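You operate a simulated robot arm through the tools that you are given. There is no shell and no other tool. Be economical: measure what you need, move in short steps, check, and stop when the job is done.

Carry out the task below with a simulated two-armed robot. There is one attempt and no reset: what you move stays moved.

Task
Pick up the blue jug with one hand, pass it to the other hand and put it on the cream bench top. Set down upright: blue jug.

It is judged by the outcome, as a careful person would: the job done as asked, and still so three seconds after it is handed in. It fails if anything else is knocked over, pushed out of place, dropped, spilled or broken.

Robot
Two 7-joint arms with two-finger parallel grippers on one trunk, on a base that drives. Base frame: it is fixed to the floor where the robot stands at the start and does not move with it; the origin is under the middle of the robot, x ahead of it, y to its left, z up; the surface under the hand at the start is at about z = 0.85. Units: m, rad, N and s.
The left shoulder is at the start at [0.05, 0.158, 0.983], the right one opposite. With the tool pointing down near the work surface each hand reaches from about 0.1 to 0.66 m from the robot's upright axis, wherever it stands, measured 20 degrees to its own side. Places, roughly: cream bench top [-2.6, -0.2, 0.7]. Payload 3.91 kg a hand.
The tool frame of a hand sits at the grasp point between the pads (the TCP): z along the fingers, y along the line on which they close. The tips reach 0.03 m beyond it. Largest opening 0.11 m; finger width 0.02, thickness 0.01; the body of the gripper, 0.048 by 0.112 m, starts 0.055 m behind the TCP.
Orientation is told as [roll, pitch, yaw] about the base's x, y, z axes, in that order, counted from this pose: with the fingers straight down and closing along the base's y, the tool's x points along the base's -x, its y along +y and its z along -z.

Tools
- The arms move only by the tool apply_moves. It takes "left_motion", "right_motion" or both (then of equal length, played together; a hand with none holds still); each is a list of rows, each a list of 6 numbers: the shift along the tool's x, y, z in units of 150 mm (1.0 is 150 mm), then the turn, a rotation vector about the tool's x, y, z in units of 180 degrees (1.0 is 180 degrees). In form: [[x, y, z, rx, ry, rz], ...]. A call has 1 to 20 rows; each row is the pose to reach, as a shift and turn from the pose commanded when the call began, along the tool's axes at that moment. "left_gripper" and "right_gripper" are, for a hand that has rows, the finger opening in m, from 0 to 0.11, set as the call begins (left out, the last holds). A call with a number of a shift or a turn outside -1 to 1 is refused whole. Rows are played at 5 a second. More than 0.05 m and 0.15 rad between two rows, or a gripper value outside its range, and nothing of the call is played. A pose out of reach is approached as far as the arm can. The call stops where the force on the tool passes 40 N (or 10 N more than at its start, if that is more) or the arm is blocked; 0.2 s more then pass. Each finger travels about 0.153 m/s and halts on what it meets, pressing with about 35 N; the grip force reading is that of the motor and also rises with nothing between the fingers. The clock runs only during rows and for 0.2 s after the last one: add rows that repeat a pose to give the fingers time. The reply holds the time, the measured pose of the TCP, the force on the tool along the base axes, the opening and the grip force, in the units named above and with some noise, with the torque about the TCP (base axes, N m) and any sound that the robot's microphone picked up, and new pictures: "show" is both (left out), scene, wrist or none (wrist: the cameras of the hands that moved).
- Cameras (640 x 400 px; columns grow to the right, rows downward): "scene" is now at [0.1254, 0.0325, 1.1523]; the picture's right is [0.22, -0.98, 0.00], its down [-0.15, -0.03, -0.99] and it looks along [0.96, 0.22, -0.15] (base axes); focal length 236 px, centre (320, 200). "left" rides on the left gripper at [0.073, -0.017, -0.103] in its tool frame; the picture's right is [0.23, 0.97, 0.00], its down [-0.76, 0.18, -0.62] and it looks along [-0.61, 0.14, 0.78] (tool axes); focal length 222 px, centre (320, 200). "right" rides on the right gripper at [0.073, 0.017, -0.103] in its tool frame; the picture's right is [-0.23, 0.97, 0.00], its down [-0.76, -0.18, -0.62] and it looks along [-0.61, -0.14, 0.78] (tool axes); focal length 222 px, centre (320, 200).
- slide_trunk(by): slides the trunk up (or, below 0, down) by that many m; the arms and the scene camera ride with it, the base frame stays. It gives what a move gives, with no picture.
- steer(legs): drives the robot by 1 to 6 legs, each [ahead, turn to the left] in m and rad, along the robot's own axes; the way and the turn of a leg run together, so that a leg with both is an arc; at most 1.5 m and 3.142 rad a leg. The arms and the cameras ride along, it lands a little off, and it stops where it bumps. It gives what a move gives, and a new picture of the scene camera.
- head_to(pan, tilt): turns the head with the scene camera to pan (to the left, within 1.396 rad either way) and tilt (down, from -0.506 to 1.204), counted from straight ahead of the robot. It gives what a move gives, and a new picture of the scene camera.
- measure_at(camera, pixels): for up to 12 pixels [column, row] of the newest picture of that camera ("zoom" is the newest enlarged one), the place [x, y, z] in the base frame of the surface seen there, good to about 0.003 m, but the place of the scene camera against the robot may be out by one fixed shift of up to 0.018 m in any direction. The clock stands still meanwhile.
- close_up(camera, box): a new picture of the part [left, top, right, bottom] of that camera's present view, enlarged. The clock stands still meanwhile.
- job_done(): hands the job in; it is judged then, once.

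Go step by step. Measure first, check grasps and placings, and put right what went wrong. The budget is 80 turns and 260 pictures, counting those below and the enlarged ones. Unless the task says otherwise, let go and move clear before handing in, and close with one line.

The tools are called by a JSON object that holds its "name" and its "arguments". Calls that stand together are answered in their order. apply_moves: Moves the arms, as the interface text tells. Its arguments: {"type":"object","properties":{"left_motion":{"type":"array","items":{"type":"array","items":{"type":"number"}}},"left_gripper":{"type":"number"},"right_motion":{"type":"array","items":{"type":"array","items":{"type":"number"}}},"right_gripper":{"type":"number"},"show":{"type":"string","enum":["both","scene","wrist","none"]}},"required":[]} The other tools are called the same way: slide_trunk (by) slides the trunk up or down; steer (legs) drives the base; head_to (pan, tilt) turns the head that bears the scene camera; measure_at (camera, pixels) gives the place of the surface under pixels of a picture; close_up (camera, box) takes an enlarged picture of a part of a camera's view; job_done () hands the job in.

At the start:

```text
t: 0.0
left_tool_pos: [0.4171, 0.3478, 1.1368]
left_orientation: [0.0, 0.001, 0.003]
left_force: [0.1, 0.7, 0.0]
left_torque: [0.0, -0.03, -0.01]
left_grip_width: 0.1099
left_grasp_force: 0.0
right_tool_pos: [0.3947, -0.0876, 1.1575]
right_orientation: [0.0, 0.0, -0.002]
right_force: [-0.4, -0.7, -0.9]
right_torque: [0.04, -0.01, 0.02]
right_grip_width: 0.1103
right_grasp_force: 0.2
trunk travel left (down, up): [-0.225, 0.257]
robot x, y, heading: [-0.0007, -0.0013, -0.002]
head pan, tilt: [0.22, 0.15]
```

scene: 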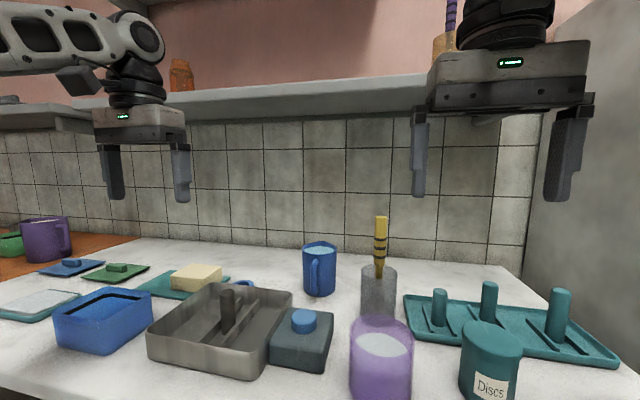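
right: 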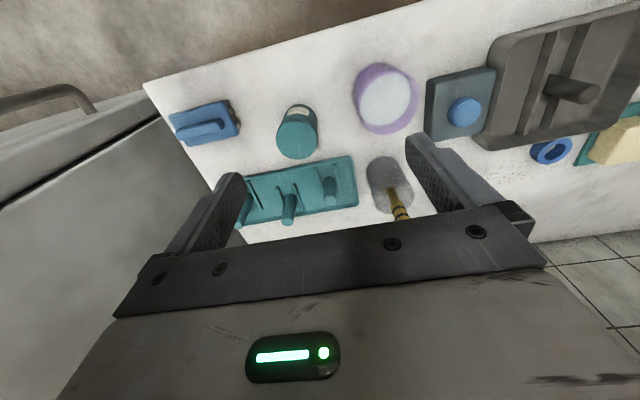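
left: 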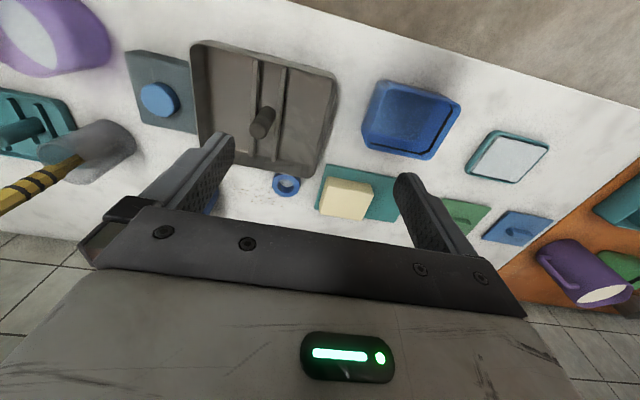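

The blue jug appears at about (319,268) in the scene view, with its handle facing the camera. I'll enlarge it and measure it.

{"name": "close_up", "arguments": {"camera": "scene", "box": [240, 220, 400, 320]}}

{"name": "measure_at", "arguments": {"camera": "scene", "pixels": [[319, 249], [305, 248], [334, 248], [307, 275], [333, 275], [315, 262], [314, 285], [320, 298], [380, 220], [365, 290], [240, 287], [326, 290]]}}

```text
4.00 times, centred on (320, 270) of scene
```

zoom: 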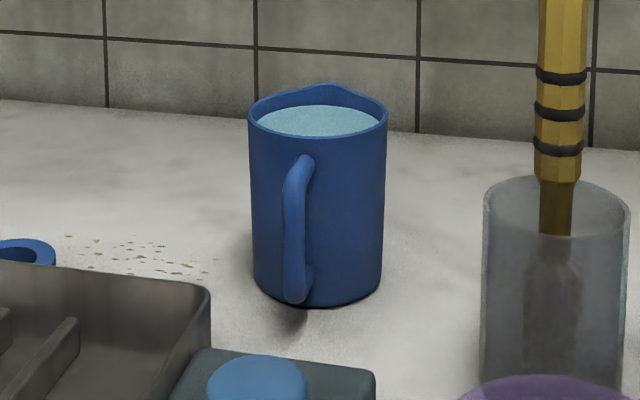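

```text
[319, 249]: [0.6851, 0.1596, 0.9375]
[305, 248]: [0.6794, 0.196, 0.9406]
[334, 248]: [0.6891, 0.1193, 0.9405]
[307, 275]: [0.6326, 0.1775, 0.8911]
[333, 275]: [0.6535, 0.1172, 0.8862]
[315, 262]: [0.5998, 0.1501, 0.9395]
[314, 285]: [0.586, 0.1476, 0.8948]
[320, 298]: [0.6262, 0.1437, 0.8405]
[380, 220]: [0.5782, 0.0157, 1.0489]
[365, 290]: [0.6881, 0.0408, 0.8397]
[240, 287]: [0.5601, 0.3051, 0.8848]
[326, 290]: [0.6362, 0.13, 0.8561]
```

The jug is nearly full of liquid, so it must stay level throughout. I'll measure the rim, the handle and the objects around it.

{"name": "measure_at", "arguments": {"camera": "zoom", "pixels": [[251, 110], [384, 115], [318, 135], [318, 86], [315, 120], [300, 165], [296, 230], [296, 295], [255, 250], [380, 260], [330, 302], [330, 220]]}}

{"name": "head_to", "arguments": {"pan": 0.22, "tilt": 0.6}}

```text
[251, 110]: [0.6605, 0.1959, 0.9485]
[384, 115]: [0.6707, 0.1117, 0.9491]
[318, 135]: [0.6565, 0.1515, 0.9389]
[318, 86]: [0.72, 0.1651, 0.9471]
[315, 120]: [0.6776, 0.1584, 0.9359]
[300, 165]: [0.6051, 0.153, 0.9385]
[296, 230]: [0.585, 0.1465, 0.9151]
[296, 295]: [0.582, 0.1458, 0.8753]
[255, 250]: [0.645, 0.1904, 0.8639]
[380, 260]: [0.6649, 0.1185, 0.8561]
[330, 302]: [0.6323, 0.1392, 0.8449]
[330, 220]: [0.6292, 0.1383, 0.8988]
```

```text
t: 0.9
left_tool_pos: [0.4174, 0.348, 1.1373]
left_orientation: [-0.001, 0.001, 0.003]
left_force: [0.2, -0.1, 0.0]
left_torque: [0.0, 0.02, 0.0]
left_grip_width: 0.1102
left_grasp_force: 0.0
right_tool_pos: [0.3936, -0.0864, 1.1564]
right_orientation: [0.0, 0.0, -0.003]
right_force: [0.4, -0.5, -0.1]
right_torque: [-0.01, -0.02, -0.01]
right_grip_width: 0.1102
right_grasp_force: 0.0
trunk travel left (down, up): [-0.225, 0.257]
robot x, y, heading: [-0.0031, -0.006, 0.001]
head pan, tilt: [0.22, 0.6]
```

scene: 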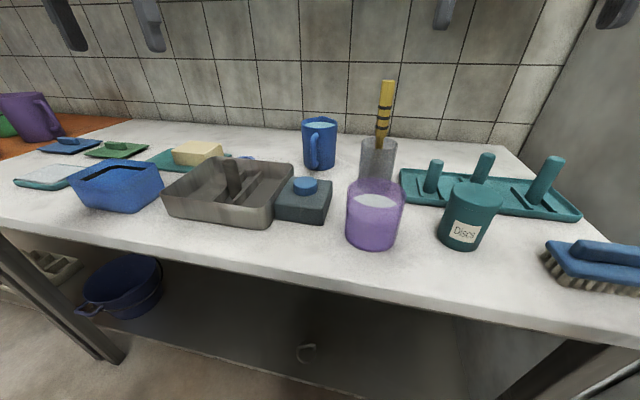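

The jug axis is near (0.668, 0.153) with the rim at z≈0.948, and its handle points towards −x. I'll check the counter edge (320,275) and the neighbouring objects to see how far I can drive forward.

{"name": "measure_at", "arguments": {"camera": "scene", "pixels": [[320, 268], [320, 276], [150, 240], [320, 340], [385, 85], [378, 145], [295, 185], [290, 165], [319, 124], [304, 122], [336, 122], [313, 150]]}}

{"name": "apply_moves", "arguments": {"left_motion": [[-0.25, -0.25, 0, 0, 0, 0], [-0.5, -0.5, 0, 0, 0, 0], [-0.7, -0.75, 0, 0, 0, 0], [-0.85, -1.0, 0, 0, 0, 0]], "left_gripper": 0.11}}

```text
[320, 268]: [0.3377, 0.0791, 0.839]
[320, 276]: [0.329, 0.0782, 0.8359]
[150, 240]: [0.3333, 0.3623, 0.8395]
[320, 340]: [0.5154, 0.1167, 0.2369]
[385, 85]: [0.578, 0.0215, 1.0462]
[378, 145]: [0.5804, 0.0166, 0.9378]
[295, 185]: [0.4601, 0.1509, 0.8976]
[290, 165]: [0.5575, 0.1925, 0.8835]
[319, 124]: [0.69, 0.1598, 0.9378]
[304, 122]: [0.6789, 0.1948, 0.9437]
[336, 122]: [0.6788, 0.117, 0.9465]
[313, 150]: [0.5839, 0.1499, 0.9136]
```

```text
refused: row 1 steps farther than a row can; nothing moved
```

That step was slightly too long; I'll use smaller ones.

{"name": "apply_moves", "arguments": {"left_motion": [[-0.2, -0.2, 0, 0, 0, 0], [-0.4, -0.4, 0, 0, 0, 0], [-0.6, -0.6, 0, 0, 0, 0], [-0.75, -0.8, 0, 0, 0, 0], [-0.85, -1.0, 0, 0, 0, 0]], "left_gripper": 0.11}}

```text
t: 2.1
left_tool_pos: [0.4758, 0.2434, 1.0889]
left_orientation: [-0.001, -0.004, 0.002]
left_force: [0.8, -0.3, 0.8]
left_torque: [0.01, 0.0, -0.02]
left_grip_width: 0.1099
left_grasp_force: 0.0
left hand out of reach, approached as far as the arm can: row 2, 3, 4, 5
right_tool_pos: [0.3939, -0.0863, 1.1569]
right_orientation: [0.0, -0.003, -0.002]
right_force: [-0.1, -0.2, -0.3]
right_torque: [0.0, 0.04, 0.02]
right_grip_width: 0.1102
right_grasp_force: 0.0
trunk travel left (down, up): [-0.225, 0.257]
robot x, y, heading: [0.0021, -0.0021, 0.002]
head pan, tilt: [0.22, 0.6]
```

scene: 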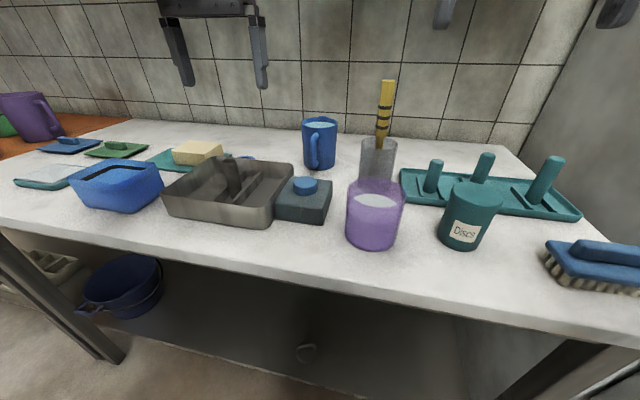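
left: 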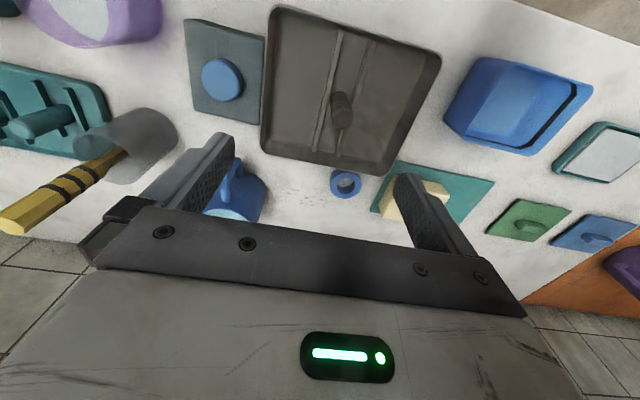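

The left arm hit its reach limit at this height. Raising the trunk should extend the reach, so I'll do that and retry.

{"name": "slide_trunk", "arguments": {"by": 0.17}}

```text
t: 4.0
left_tool_pos: [0.4745, 0.2429, 1.2587]
left_orientation: [-0.002, -0.001, 0.002]
left_force: [-0.2, -0.1, 0.5]
left_torque: [0.01, 0.01, -0.01]
left_grip_width: 0.1098
left_grasp_force: 0.1
right_tool_pos: [0.3942, -0.0882, 1.3266]
right_orientation: [0.0, -0.001, -0.002]
right_force: [0.6, 0.9, -0.8]
right_torque: [0.02, 0.0, 0.02]
right_grip_width: 0.11
right_grasp_force: 0.0
trunk travel left (down, up): [-0.395, 0.087]
robot x, y, heading: [0.0024, -0.0027, 0.002]
head pan, tilt: [0.22, 0.6]
```

{"name": "apply_moves", "arguments": {"left_motion": [[0, 0, 0.3, 0, 0, 0], [0, -0.2, 0.5, 0, 0, 0], [0, -0.4, 0.7, 0, 0, 0], [0, -0.6, 0.9, 0, 0, 0], [-0.2, -0.6, 1.0, 0, 0, 0], [-0.4, -0.6, 1.0, 0, 0, 0]]}}

```text
t: 5.4
left_tool_pos: [0.5026, 0.1771, 1.1044]
left_orientation: [-0.001, -0.004, 0.001]
left_force: [0.4, 0.3, 0.2]
left_torque: [0.01, 0.01, -0.02]
left_grip_width: 0.11
left_grasp_force: 0.0
left hand out of reach, approached as far as the arm can: row 5, 6
right_tool_pos: [0.3936, -0.0881, 1.3276]
right_orientation: [-0.001, -0.001, -0.002]
right_force: [0.3, -0.6, -0.4]
right_torque: [-0.01, 0.01, -0.01]
right_grip_width: 0.1098
right_grasp_force: 0.1
trunk travel left (down, up): [-0.395, 0.087]
robot x, y, heading: [-0.0002, -0.0015, 0.001]
head pan, tilt: [0.22, 0.6]
```

scene: 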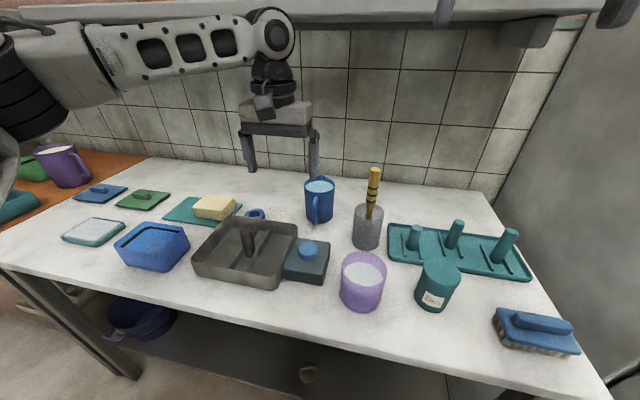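
left: 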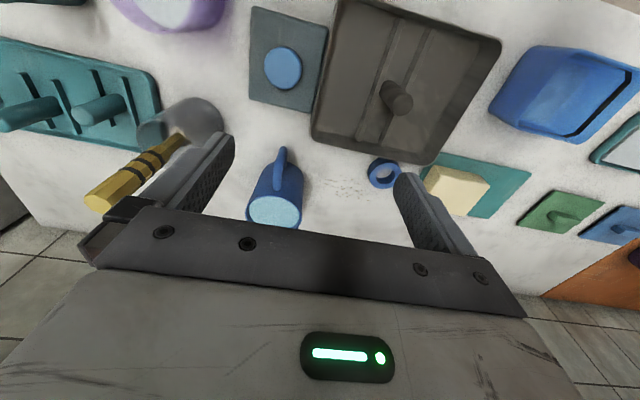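

The jug is visible in the left camera at (275,200). I'll measure it there, since that camera doesn't have the scene camera's offset.

{"name": "measure_at", "arguments": {"camera": "left", "pixels": [[248, 206], [301, 206], [275, 197], [275, 210], [280, 152], [281, 175], [275, 225], [180, 140], [300, 190], [255, 190]]}}

{"name": "close_up", "arguments": {"camera": "left", "box": [220, 130, 340, 240]}}

{"name": "apply_moves", "arguments": {"left_motion": [[0, 0, 0.2, 0, 0, 0], [0, 0, 0.5, 0, 0, 0], [-0.2, 0, 0.5, 0, 0, 0], [-0.4, 0, 0.5, 0, 0, 0]]}}

```text
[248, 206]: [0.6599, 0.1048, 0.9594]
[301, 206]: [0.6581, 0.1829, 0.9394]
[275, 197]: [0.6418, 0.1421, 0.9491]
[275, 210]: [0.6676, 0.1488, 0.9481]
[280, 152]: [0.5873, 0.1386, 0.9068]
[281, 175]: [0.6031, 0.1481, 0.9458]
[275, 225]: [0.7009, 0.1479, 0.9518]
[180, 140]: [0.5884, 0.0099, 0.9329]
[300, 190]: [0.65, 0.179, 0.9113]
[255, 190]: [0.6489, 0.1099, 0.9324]
```

```text
3.64 times, centred on (280, 185) of left
```

zoom: 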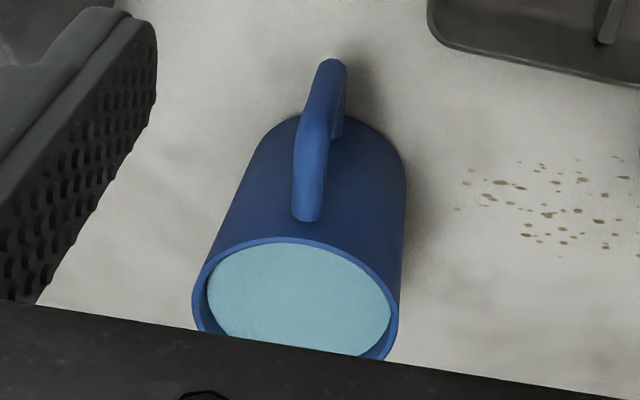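

```text
t: 6.4
left_tool_pos: [0.5228, 0.2008, 1.0328]
left_orientation: [-0.003, -0.004, 0.003]
left_force: [-0.2, 0.5, 0.5]
left_torque: [-0.01, -0.01, 0.02]
left_grip_width: 0.1102
left_grasp_force: 0.0
left hand out of reach, approached as far as the arm can: row 3, 4
right_tool_pos: [0.3924, -0.0878, 1.3272]
right_orientation: [0.0, 0.0, -0.001]
right_force: [0.9, -0.5, 0.2]
right_torque: [0.0, -0.02, -0.01]
right_grip_width: 0.1103
right_grasp_force: 0.1
trunk travel left (down, up): [-0.395, 0.087]
robot x, y, heading: [-0.0003, 0.0008, -0.001]
head pan, tilt: [0.22, 0.6]
```

scene: 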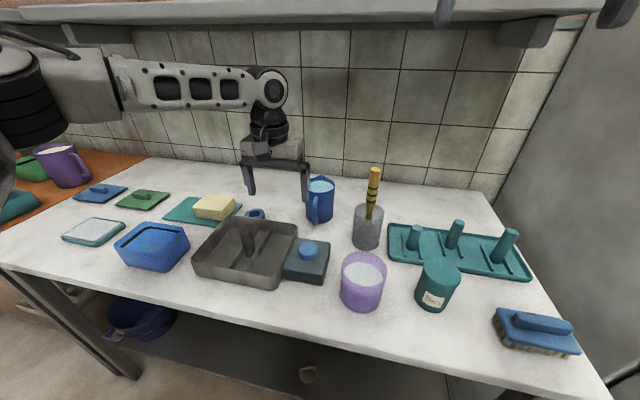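
left: 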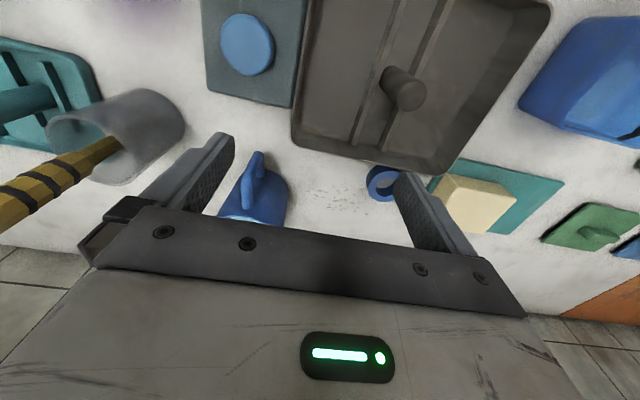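

The left arm is near full stretch, so I need to drive closer. First I'll check the shelf in front of the arms and the wall.

{"name": "measure_at", "arguments": {"camera": "scene", "pixels": [[200, 18], [400, 22], [530, 40], [420, 5], [320, 130], [600, 10], [610, 200], [540, 200], [300, 318]]}}

{"name": "head_to", "arguments": {"pan": 0.0, "tilt": 1.2}}

```text
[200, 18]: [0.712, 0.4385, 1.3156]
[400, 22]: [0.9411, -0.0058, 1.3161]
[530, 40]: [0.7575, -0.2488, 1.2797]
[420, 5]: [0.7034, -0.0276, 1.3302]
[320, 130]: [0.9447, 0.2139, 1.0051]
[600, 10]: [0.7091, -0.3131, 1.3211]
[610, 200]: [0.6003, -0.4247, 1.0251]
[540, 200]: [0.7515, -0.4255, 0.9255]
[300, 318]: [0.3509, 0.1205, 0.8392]
```

```text
t: 7.4
left_tool_pos: [0.5232, 0.2011, 1.0338]
left_orientation: [-0.002, -0.004, 0.002]
left_force: [-0.7, -0.5, -0.1]
left_torque: [0.02, -0.02, 0.04]
left_grip_width: 0.1101
left_grasp_force: 0.1
right_tool_pos: [0.3934, -0.0871, 1.3273]
right_orientation: [0.0, -0.001, -0.002]
right_force: [0.0, 0.1, -0.4]
right_torque: [-0.01, -0.02, -0.02]
right_grip_width: 0.1101
right_grasp_force: 0.0
trunk travel left (down, up): [-0.395, 0.087]
robot x, y, heading: [-0.0027, 0.0007, 0.003]
head pan, tilt: [0.0, 1.201]
```

scene: 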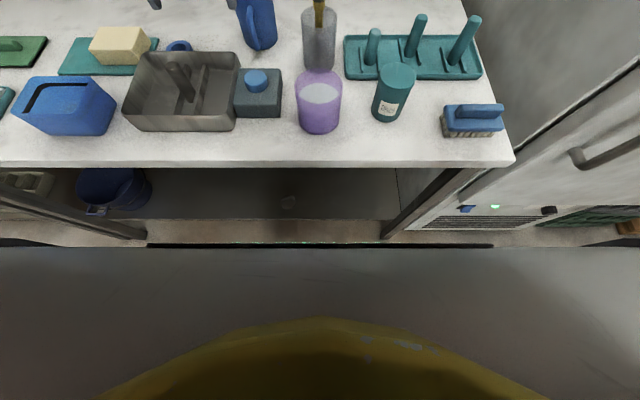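

I'll measure where the base's front edge is (320,247) relative to the counter edge (320,165).

{"name": "measure_at", "arguments": {"camera": "scene", "pixels": [[320, 252], [320, 243], [320, 166], [150, 246], [320, 235], [320, 215], [490, 246]]}}

{"name": "head_to", "arguments": {"pan": 0.4, "tilt": 0.3}}

```text
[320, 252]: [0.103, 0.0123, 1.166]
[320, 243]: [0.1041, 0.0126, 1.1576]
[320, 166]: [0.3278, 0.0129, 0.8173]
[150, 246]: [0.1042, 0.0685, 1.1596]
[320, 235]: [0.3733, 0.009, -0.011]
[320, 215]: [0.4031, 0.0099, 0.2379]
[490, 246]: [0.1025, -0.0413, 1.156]
```

```text
t: 8.6
left_tool_pos: [0.5236, 0.2007, 1.0329]
left_orientation: [-0.002, -0.004, 0.002]
left_force: [-0.1, -0.1, -0.3]
left_torque: [-0.03, -0.01, -0.01]
left_grip_width: 0.1099
left_grasp_force: 0.1
right_tool_pos: [0.3936, -0.087, 1.3274]
right_orientation: [0.0, -0.001, -0.001]
right_force: [0.4, -0.1, -0.8]
right_torque: [-0.01, 0.04, -0.01]
right_grip_width: 0.1098
right_grasp_force: 0.0
trunk travel left (down, up): [-0.395, 0.087]
robot x, y, heading: [-0.0027, -0.0037, -0.001]
head pan, tilt: [0.4, 0.3]
```

scene: 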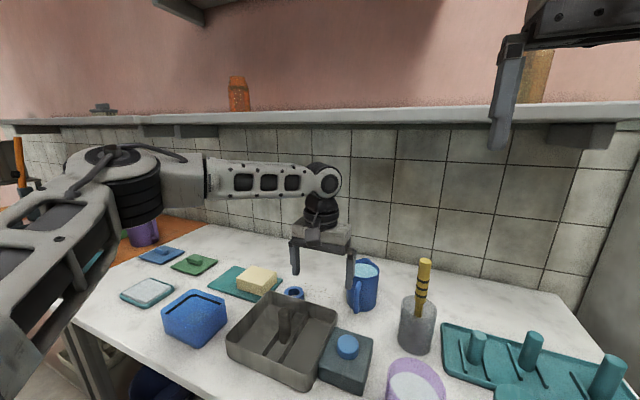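

{"name": "measure_at", "arguments": {"camera": "scene", "pixels": [[326, 182], [115, 155], [180, 170], [135, 200], [320, 225], [335, 185], [40, 220], [260, 180]]}}

{"name": "apply_moves", "arguments": {"left_motion": [[0, -0.3, -0.1, 0, 0, 0], [-0.1, -0.5, -0.1, 0, 0, 0], [-0.3, -0.5, -0.1, 0, 0, 0]], "show": "scene"}}

```text
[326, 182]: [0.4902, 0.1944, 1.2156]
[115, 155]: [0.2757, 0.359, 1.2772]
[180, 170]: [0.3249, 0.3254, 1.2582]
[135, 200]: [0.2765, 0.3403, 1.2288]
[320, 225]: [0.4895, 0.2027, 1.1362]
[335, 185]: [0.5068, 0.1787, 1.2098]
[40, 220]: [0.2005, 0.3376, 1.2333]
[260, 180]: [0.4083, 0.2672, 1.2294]
```

```text
t: 9.4
left_tool_pos: [0.5039, 0.1748, 1.0503]
left_orientation: [-0.002, -0.005, 0.003]
left_force: [0.4, 0.2, 0.3]
left_torque: [0.0, -0.03, -0.02]
left_grip_width: 0.1098
left_grasp_force: 0.0
left hand out of reach, approached as far as the arm can: row 1, 2, 3
right_tool_pos: [0.3948, -0.0874, 1.3278]
right_orientation: [0.0, 0.0, -0.002]
right_force: [-0.1, 0.3, -0.1]
right_torque: [0.01, -0.01, 0.03]
right_grip_width: 0.1098
right_grasp_force: 0.0
trunk travel left (down, up): [-0.395, 0.087]
robot x, y, heading: [0.0002, -0.0001, -0.002]
head pan, tilt: [0.4, 0.3]
```

scene: 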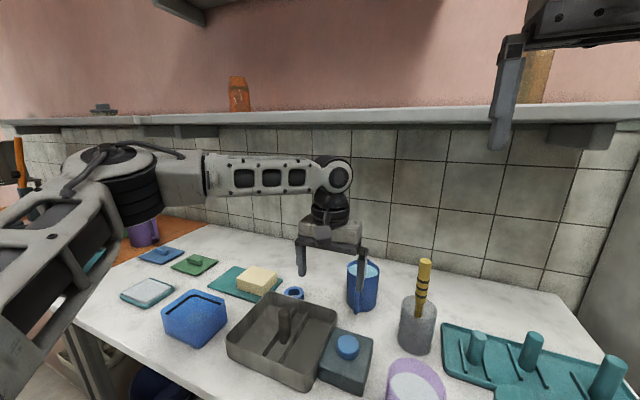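

The elbow is still clearly bent, so a joint limit rather than length seems to be holding the arm. I'll test with the hand yawed about −30° and then moved forward.

{"name": "apply_moves", "arguments": {"left_motion": [[0, 0, 0, 0, 0, 0.04], [0, 0, 0, 0, 0, 0.08], [0, 0, 0, 0, 0, 0.12], [0, 0, 0, 0, 0, 0.16], [-0.2, 0, 0, 0, 0, 0.16], [-0.4, 0, 0, 0, 0, 0.16]], "show": "scene"}}

```text
t: 10.8
left_tool_pos: [0.5219, 0.1973, 1.0523]
left_orientation: [0.0, -0.004, -0.502]
left_force: [-0.7, 0.4, 0.4]
left_torque: [-0.01, 0.04, 0.0]
left_grip_width: 0.1101
left_grasp_force: 0.1
left hand out of reach, approached as far as the arm can: row 5, 6
right_tool_pos: [0.3938, -0.0871, 1.3268]
right_orientation: [-0.002, -0.001, -0.002]
right_force: [-0.4, 0.0, 0.6]
right_torque: [-0.01, 0.02, 0.04]
right_grip_width: 0.1099
right_grasp_force: 0.2
trunk travel left (down, up): [-0.395, 0.087]
robot x, y, heading: [0.0002, 0.0017, -0.002]
head pan, tilt: [0.4, 0.3]
```

scene: 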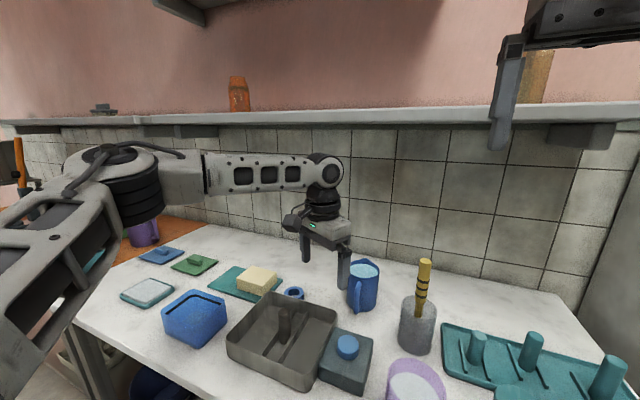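

{"name": "apply_moves", "arguments": {"left_motion": [[0.1, 0.3, 0, 0, 0, -0.04], [0.1, 0.3, 0, 0, 0, -0.08], [0.1, 0.3, 0, 0, 0, -0.12], [0.1, 0.3, 0, 0, 0, -0.16], [-0.1, 0.4, 0, 0, 0, -0.16], [-0.3, 0.5, 0, 0, 0, -0.16], [-0.5, 0.6, 0, 0, 0, -0.16]], "show": "scene"}}

```text
t: 12.4
left_tool_pos: [0.56, 0.2616, 1.0544]
left_orientation: [-0.002, -0.003, 0.002]
left_force: [-0.6, -0.7, -0.5]
left_torque: [0.02, 0.01, 0.0]
left_grip_width: 0.1098
left_grasp_force: 0.1
left hand out of reach, approached as far as the arm can: row 5, 6, 7
right_tool_pos: [0.3955, -0.0875, 1.327]
right_orientation: [0.0, 0.0, -0.001]
right_force: [0.4, -0.4, 0.0]
right_torque: [-0.02, -0.02, 0.0]
right_grip_width: 0.1102
right_grasp_force: 0.0
trunk travel left (down, up): [-0.395, 0.087]
robot x, y, heading: [-0.0003, -0.0016, -0.005]
head pan, tilt: [0.4, 0.3]
```

scene: 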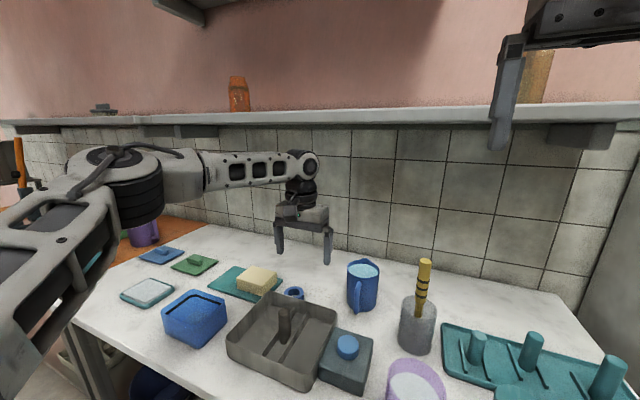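

The elbow stays put and the forearm swings in an arc, so the left shoulder won't swing further inward. I'll tuck and raise the left hand, turn the base slightly right, and drive 0.1 m closer so the jug sits comfortably to my left.

{"name": "apply_moves", "arguments": {"left_motion": [[0.2, 0, -0.2, 0, 0, 0], [0.4, 0, -0.4, 0, 0, 0], [0.6, 0.1, -0.6, 0, 0, 0], [0.8, 0.2, -0.8, 0, 0, 0], [0.9, 0.3, -1.0, 0, 0, 0]], "show": "none"}}

{"name": "steer", "arguments": {"legs": [[0, -0.2], [0.1, 0]]}}

```text
t: 13.6
left_tool_pos: [0.4225, 0.3045, 1.2025]
left_orientation: [-0.003, -0.001, 0.002]
left_force: [-0.5, -0.7, -0.3]
left_torque: [0.0, 0.0, -0.02]
left_grip_width: 0.1101
left_grasp_force: 0.0
right_tool_pos: [0.3929, -0.0881, 1.327]
right_orientation: [0.0, -0.002, -0.003]
right_force: [-0.2, 0.0, -0.2]
right_torque: [0.01, -0.02, 0.04]
right_grip_width: 0.1097
right_grasp_force: 0.0
trunk travel left (down, up): [-0.395, 0.087]
robot x, y, heading: [0.0018, 0.003, 0.003]
head pan, tilt: [0.4, 0.3]
```

```text
t: 15.5
left_tool_pos: [0.5758, 0.1949, 1.2017]
left_orientation: [-0.003, 0.0, -0.2]
left_force: [0.8, 0.7, -0.2]
left_torque: [-0.02, 0.05, 0.01]
left_grip_width: 0.1098
left_grasp_force: 0.0
right_tool_pos: [0.4692, -0.1849, 1.3275]
right_orientation: [-0.001, 0.0, -0.202]
right_force: [-0.1, -0.4, -0.1]
right_torque: [0.05, 0.04, 0.01]
right_grip_width: 0.1099
right_grasp_force: 0.0
trunk travel left (down, up): [-0.395, 0.087]
robot x, y, heading: [0.0981, -0.023, -0.202]
head pan, tilt: [0.4, 0.3]
```

scene: 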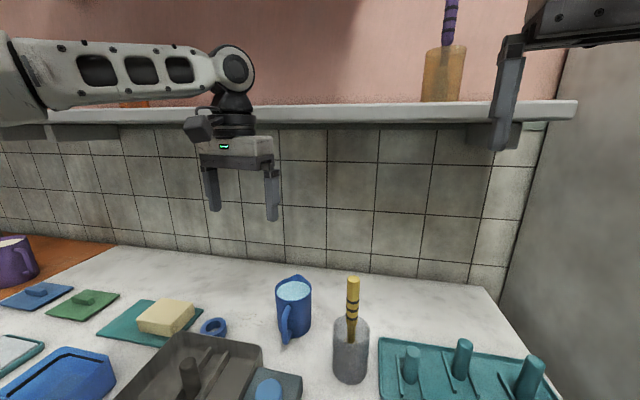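

The base is now at heading −0.2 and 0.1 m closer. I'll lower the left hand to just above jug level and slightly short of the jug, then measure with the wrist camera.

{"name": "apply_moves", "arguments": {"left_motion": [[0, 0, 0.25, 0, 0, 0], [0, 0, 0.5, 0, 0, 0], [0, 0, 0.75, 0, 0, 0], [-0.1, -0.15, 0.9, 0, 0, 0], [-0.1, -0.25, 1.0, 0, 0, 0]]}}

```text
t: 16.7
left_tool_pos: [0.5822, 0.154, 1.052]
left_orientation: [-0.001, -0.004, -0.198]
left_force: [-0.4, -0.1, -0.8]
left_torque: [-0.02, 0.02, -0.02]
left_grip_width: 0.1101
left_grasp_force: 0.1
right_tool_pos: [0.4674, -0.1855, 1.3269]
right_orientation: [0.001, 0.001, -0.203]
right_force: [-0.1, -0.1, -0.2]
right_torque: [-0.01, 0.03, 0.0]
right_grip_width: 0.1101
right_grasp_force: 0.1
trunk travel left (down, up): [-0.395, 0.087]
robot x, y, heading: [0.0989, -0.0174, -0.198]
head pan, tilt: [0.4, 0.3]
```

scene: 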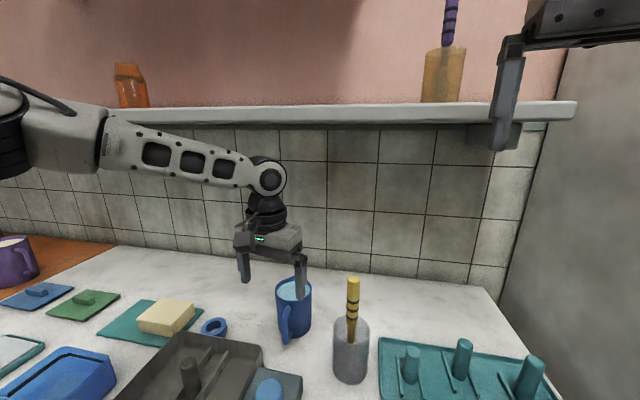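
left: 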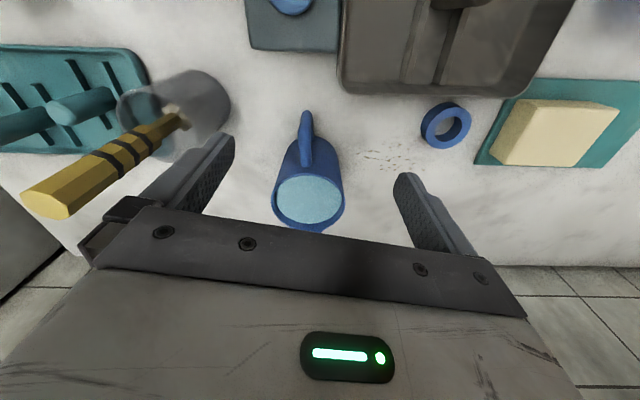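

{"name": "close_up", "arguments": {"camera": "left", "box": [240, 100, 400, 240]}}

{"name": "measure_at", "arguments": {"camera": "left", "pixels": [[275, 200], [342, 200], [309, 176], [309, 205], [309, 222], [306, 115], [306, 160], [278, 190], [341, 190], [315, 172], [145, 150], [165, 205]]}}

```text
2.86 times, centred on (320, 170) of left
```

zoom: 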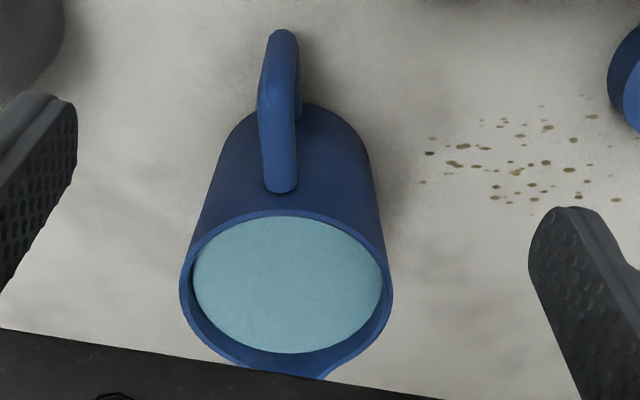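

```text
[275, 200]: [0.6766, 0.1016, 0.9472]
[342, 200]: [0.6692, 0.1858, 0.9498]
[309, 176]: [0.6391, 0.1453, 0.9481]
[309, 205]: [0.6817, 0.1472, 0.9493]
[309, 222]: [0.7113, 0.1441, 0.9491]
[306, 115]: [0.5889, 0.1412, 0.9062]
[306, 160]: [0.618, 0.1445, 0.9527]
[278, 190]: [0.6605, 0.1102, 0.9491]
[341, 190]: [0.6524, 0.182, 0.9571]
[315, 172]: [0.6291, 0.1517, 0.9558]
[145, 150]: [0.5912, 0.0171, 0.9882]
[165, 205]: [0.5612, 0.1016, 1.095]
```

The wrist camera puts the jug axis near (0.675, 0.145), with the rim at z≈0.953, about 0.084 m across, and the handle at about 182°. I'll yaw the fingers to +0.6, clear of the handle and suited to the pass, and move directly over the jug.

{"name": "apply_moves", "arguments": {"left_motion": [[0, 0, 0.15, 0, 0, -0.04], [0, 0, 0.33, 0, 0, -0.08], [-0.1, 0.01, 0.33, 0, 0, -0.12], [-0.2, 0.02, 0.33, 0, 0, -0.16], [-0.3, 0.03, 0.33, 0, 0, -0.2], [-0.45, 0.05, 0.33, 0, 0, -0.235], [-0.6, 0.065, 0.33, 0, 0, -0.255], [-0.62, 0.065, 0.33, 0, 0, -0.255]]}}

```text
t: 18.5
left_tool_pos: [0.6759, 0.1463, 1.0031]
left_orientation: [-0.002, -0.002, 0.602]
left_force: [-0.1, 0.0, 0.4]
left_torque: [0.02, 0.01, 0.03]
left_grip_width: 0.11
left_grasp_force: 0.0
right_tool_pos: [0.4672, -0.1848, 1.3278]
right_orientation: [0.0, 0.0, -0.202]
right_force: [-0.4, 0.4, 0.7]
right_torque: [0.03, 0.01, 0.0]
right_grip_width: 0.11
right_grasp_force: 0.1
trunk travel left (down, up): [-0.395, 0.087]
robot x, y, heading: [0.0987, -0.0213, -0.199]
head pan, tilt: [0.4, 0.3]
```

scene: 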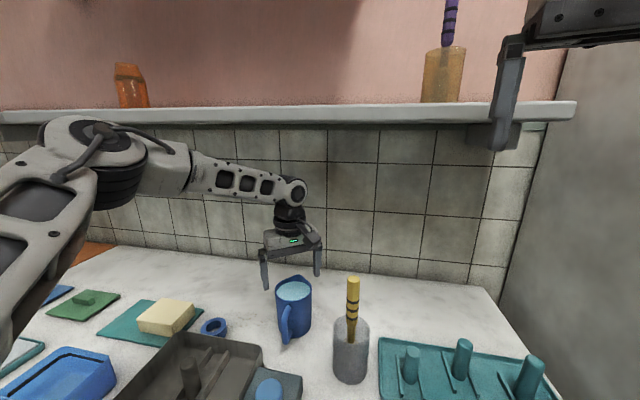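
left: 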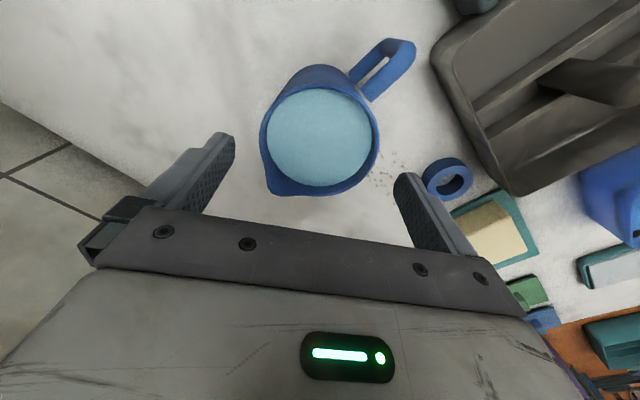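

The whole rim is visible now. I'll measure its points precisely, because centring matters.

{"name": "measure_at", "arguments": {"camera": "left", "pixels": [[263, 140], [378, 140], [320, 88], [350, 93], [320, 186], [280, 100], [365, 180], [320, 140], [272, 190], [385, 65], [290, 94], [375, 160]]}}

{"name": "close_up", "arguments": {"camera": "left", "box": [200, 20, 440, 240]}}

```text
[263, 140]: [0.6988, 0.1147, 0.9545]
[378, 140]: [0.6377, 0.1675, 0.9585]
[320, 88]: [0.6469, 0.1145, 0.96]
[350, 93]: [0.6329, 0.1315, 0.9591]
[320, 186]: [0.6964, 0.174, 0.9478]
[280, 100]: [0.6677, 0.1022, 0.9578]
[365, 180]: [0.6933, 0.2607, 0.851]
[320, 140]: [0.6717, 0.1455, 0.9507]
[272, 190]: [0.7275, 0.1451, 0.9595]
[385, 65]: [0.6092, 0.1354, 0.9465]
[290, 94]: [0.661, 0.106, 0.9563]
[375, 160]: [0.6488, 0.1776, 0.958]
```

```text
1.82 times, centred on (320, 130) of left
```

zoom: 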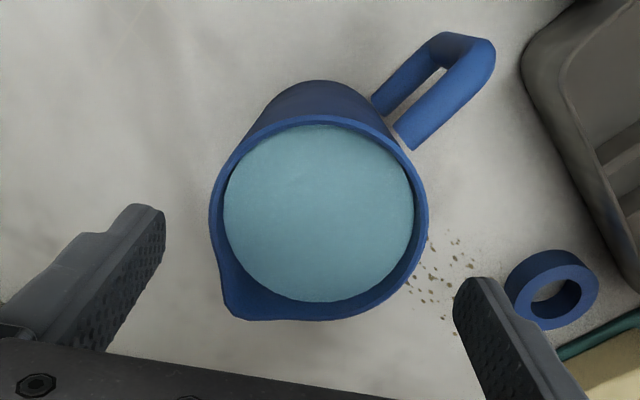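

The rim circle centres at about (0.672, 0.144) with radius 0.041 and z≈0.959, so the fingers are centred within 1 mm along the closing axis. I'll descend 0.047 m with a small forward fix.

{"name": "apply_moves", "arguments": {"left_motion": [[0.03, 0, 0.1, 0, 0, 0], [0.03, 0, 0.2, 0, 0, 0], [0.03, 0, 0.313, 0, 0, 0], [0.03, 0, 0.313, 0, 0, 0]], "left_gripper": 0.11}}

```text
t: 19.5
left_tool_pos: [0.6714, 0.1425, 0.9564]
left_orientation: [-0.002, -0.002, 0.603]
left_force: [-0.3, 1.0, 0.5]
left_torque: [0.03, 0.02, 0.0]
left_grip_width: 0.11
left_grasp_force: 0.1
right_tool_pos: [0.4679, -0.1848, 1.3278]
right_orientation: [0.001, 0.001, -0.203]
right_force: [0.2, -0.2, 0.5]
right_torque: [0.0, -0.01, 0.03]
right_grip_width: 0.1101
right_grasp_force: 0.1
trunk travel left (down, up): [-0.395, 0.087]
robot x, y, heading: [0.0968, -0.0194, -0.2]
head pan, tilt: [0.4, 0.3]
```

scene: 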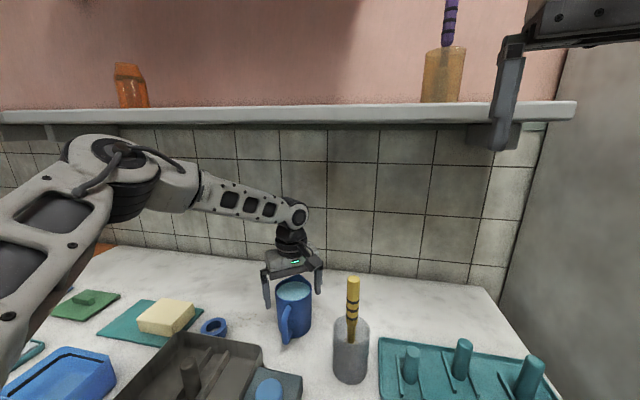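
left: 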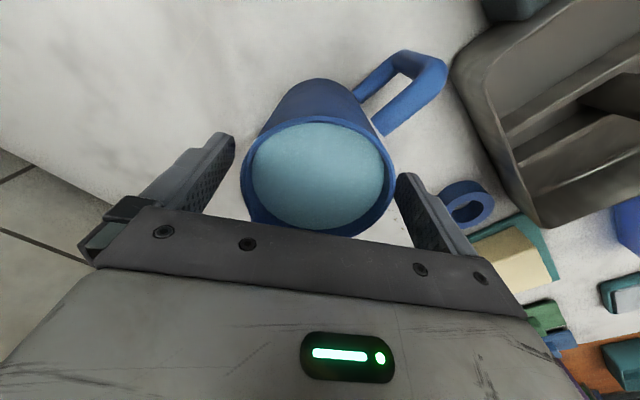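

The jug sits between the fingers. I'll close the grip.

{"name": "apply_moves", "arguments": {"left_motion": [[0, 0, 0, 0, 0, 0], [0, 0, 0, 0, 0, 0], [0, 0, 0, 0, 0, 0], [0, 0, 0, 0, 0, 0]], "left_gripper": 0.06}}

```text
t: 20.5
left_tool_pos: [0.6718, 0.1433, 0.9567]
left_orientation: [-0.001, -0.001, 0.6]
left_force: [1.0, -0.8, 0.5]
left_torque: [0.0, -0.08, 0.01]
left_grip_width: 0.0836
left_grasp_force: 35.1
right_tool_pos: [0.4672, -0.1844, 1.3265]
right_orientation: [0.001, 0.0, -0.201]
right_force: [-0.1, -0.2, 0.7]
right_torque: [0.01, -0.02, 0.02]
right_grip_width: 0.1101
right_grasp_force: 0.1
trunk travel left (down, up): [-0.395, 0.087]
robot x, y, heading: [0.0989, -0.0227, -0.2]
head pan, tilt: [0.4, 0.3]
```

scene: 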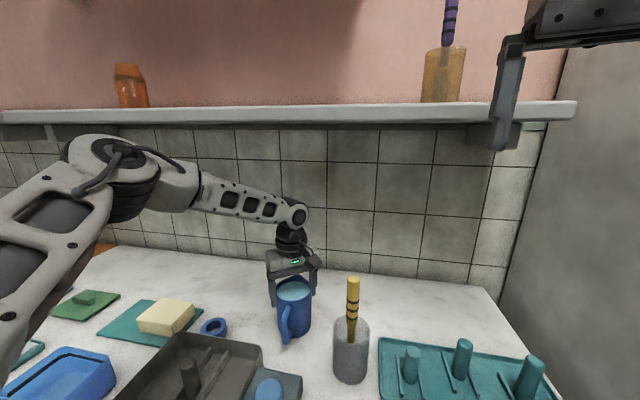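
left: 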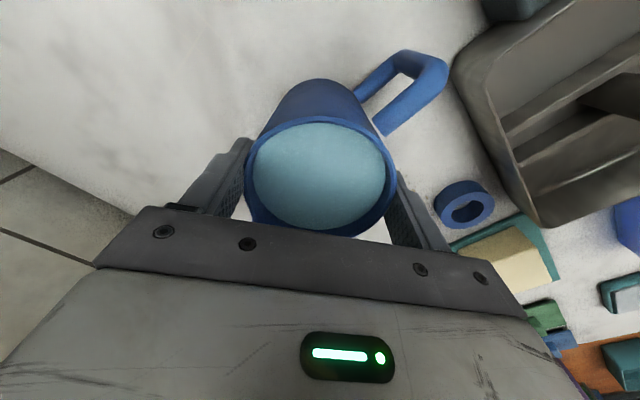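

The grip is firm, with opening 0.0836 and force 35 N. I'll lift slowly by 0.05 m.

{"name": "apply_moves", "arguments": {"left_motion": [[0, 0, -0.05, 0, 0, 0], [0, 0, -0.12, 0, 0, 0], [0, 0, -0.2, 0, 0, 0], [0, 0, -0.28, 0, 0, 0], [0, 0, -0.33, 0, 0, 0], [0, 0, -0.35, 0, 0, 0]]}}

```text
t: 21.9
left_tool_pos: [0.6719, 0.142, 1.0095]
left_orientation: [-0.004, -0.001, 0.601]
left_force: [-0.2, 0.2, -0.2]
left_torque: [0.04, 0.01, 0.0]
left_grip_width: 0.06
left_grasp_force: 0.1
right_tool_pos: [0.4671, -0.1843, 1.3269]
right_orientation: [0.002, 0.001, -0.202]
right_force: [0.8, -0.1, 0.6]
right_torque: [-0.01, 0.02, 0.01]
right_grip_width: 0.1098
right_grasp_force: 0.1
trunk travel left (down, up): [-0.395, 0.087]
robot x, y, heading: [0.1016, -0.0226, -0.203]
head pan, tilt: [0.4, 0.3]
```

scene: 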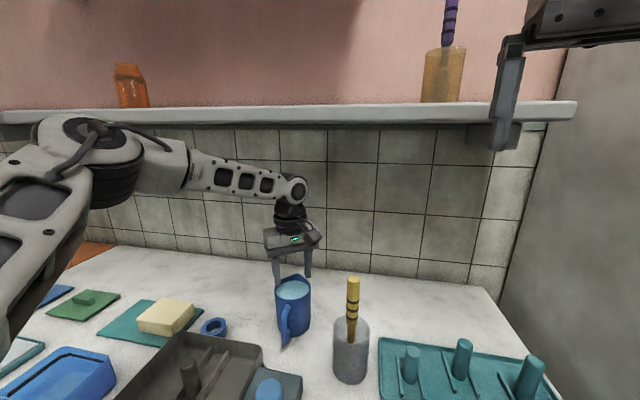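
left: 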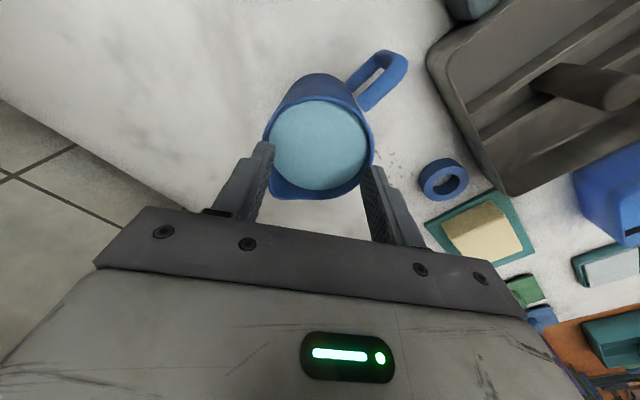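

The fingers slid up off the jug. It still stands upright, but the grip didn't hold. I'll look at the body profile closely before trying a deeper grip.

{"name": "close_up", "arguments": {"camera": "scene", "box": [250, 210, 350, 370]}}

{"name": "close_up", "arguments": {"camera": "left", "box": [220, 30, 440, 250]}}

{"name": "measure_at", "arguments": {"camera": "left", "pixels": [[265, 140], [373, 140], [320, 95], [270, 115], [368, 165], [320, 140], [273, 190], [348, 90], [285, 85], [400, 65], [370, 80]]}}

```text
2.50 times, centred on (300, 290) of scene
```

zoom: 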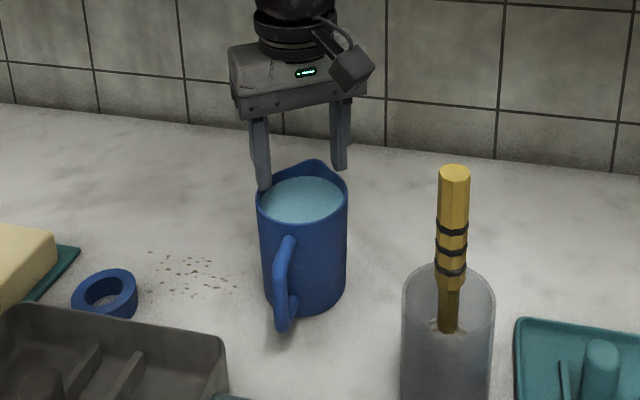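

```text
1.82 times, centred on (330, 140) of left
```

zoom: 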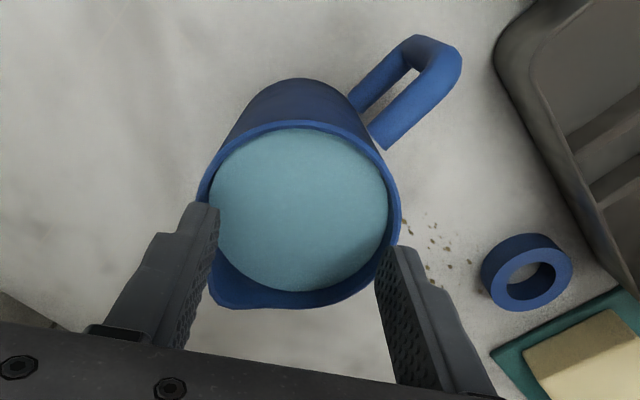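

```text
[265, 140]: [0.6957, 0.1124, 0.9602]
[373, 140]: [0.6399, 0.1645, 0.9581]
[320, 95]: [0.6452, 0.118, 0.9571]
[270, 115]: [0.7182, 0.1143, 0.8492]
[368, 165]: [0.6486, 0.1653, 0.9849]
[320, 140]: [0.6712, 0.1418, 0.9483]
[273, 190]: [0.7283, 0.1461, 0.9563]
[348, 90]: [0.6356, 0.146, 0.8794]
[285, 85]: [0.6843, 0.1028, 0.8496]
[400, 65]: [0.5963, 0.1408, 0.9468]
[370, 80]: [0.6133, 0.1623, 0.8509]
```

The jug hasn't moved and nothing spilled. I'll regrip deeper, with TCP z≈0.92, which leaves the palm just above the rim. Then I'll make only a 1 cm test lift and read the force.

{"name": "apply_moves", "arguments": {"left_motion": [[0, 0, 0, 0, 0, 0], [0, 0, 0, 0, 0, 0], [0, 0, 0.15, 0, 0, 0], [0, 0, 0.3, 0, 0, 0], [0, 0, 0.45, 0, 0, 0], [0, 0, 0.6, 0, 0, 0], [0, 0, 0.6, 0, 0, 0]], "left_gripper": 0.11, "show": "wrist"}}

{"name": "apply_moves", "arguments": {"left_motion": [[0, 0, 0, 0, 0, 0], [0, 0, 0, 0, 0, 0], [0, 0, 0, 0, 0, 0], [0, 0, 0, 0, 0, 0], [0, 0, 0, 0, 0, 0]], "left_gripper": 0.0, "show": "wrist"}}

{"name": "apply_moves", "arguments": {"left_motion": [[0, 0, -0.02, 0, 0, 0], [0, 0, -0.04, 0, 0, 0], [0, 0, -0.07, 0, 0, 0]]}}

```text
t: 23.5
left_tool_pos: [0.6716, 0.1441, 0.9186]
left_orientation: [-0.003, -0.001, 0.603]
left_force: [-0.3, -0.3, 0.4]
left_torque: [0.02, -0.04, -0.02]
left_grip_width: 0.1101
left_grasp_force: 0.1
right_tool_pos: [0.4686, -0.1833, 1.3272]
right_orientation: [0.002, 0.001, -0.203]
right_force: [0.1, -0.4, 0.3]
right_torque: [-0.01, 0.02, -0.01]
right_grip_width: 0.1099
right_grasp_force: 0.0
trunk travel left (down, up): [-0.395, 0.087]
robot x, y, heading: [0.1, -0.0206, -0.201]
head pan, tilt: [0.4, 0.3]
```

left: 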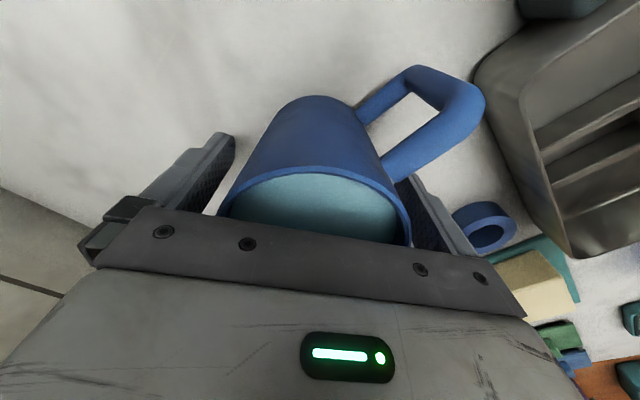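

```text
t: 24.7
left_tool_pos: [0.6718, 0.1442, 0.9196]
left_orientation: [-0.005, -0.002, 0.6]
left_force: [1.5, -0.3, 0.8]
left_torque: [0.07, -0.03, -0.02]
left_grip_width: 0.0823
left_grasp_force: 35.1
right_tool_pos: [0.4671, -0.1851, 1.3267]
right_orientation: [0.0, -0.001, -0.204]
right_force: [0.0, 0.2, 0.0]
right_torque: [-0.02, -0.01, -0.01]
right_grip_width: 0.1101
right_grasp_force: 0.0
trunk travel left (down, up): [-0.395, 0.087]
robot x, y, heading: [0.0969, -0.0221, -0.2]
head pan, tilt: [0.4, 0.3]
```

left: 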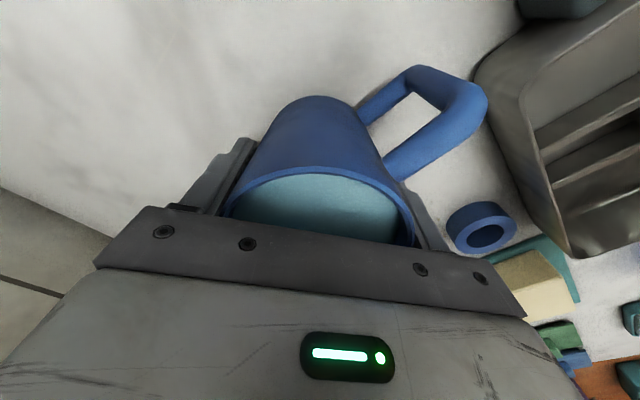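

```text
t: 25.5
left_tool_pos: [0.6709, 0.1441, 0.928]
left_orientation: [-0.003, 0.001, 0.602]
left_force: [0.1, 0.0, -5.5]
left_torque: [0.02, 0.0, -0.02]
left_grip_width: 0.0825
left_grasp_force: 34.7
right_tool_pos: [0.4674, -0.1841, 1.3269]
right_orientation: [0.0, -0.001, -0.202]
right_force: [-0.6, -0.9, -0.9]
right_torque: [0.0, 0.02, -0.01]
right_grip_width: 0.1097
right_grasp_force: 0.0
trunk travel left (down, up): [-0.395, 0.087]
robot x, y, heading: [0.0996, -0.02, -0.199]
head pan, tilt: [0.4, 0.3]
```

scene: 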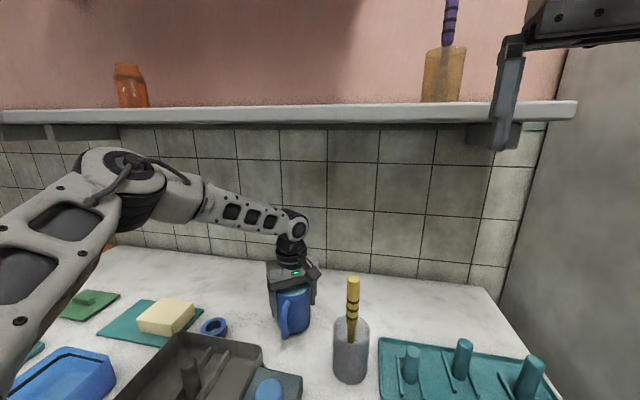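
left: 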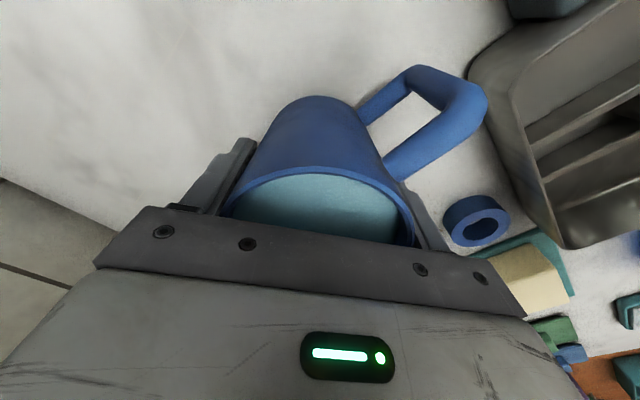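

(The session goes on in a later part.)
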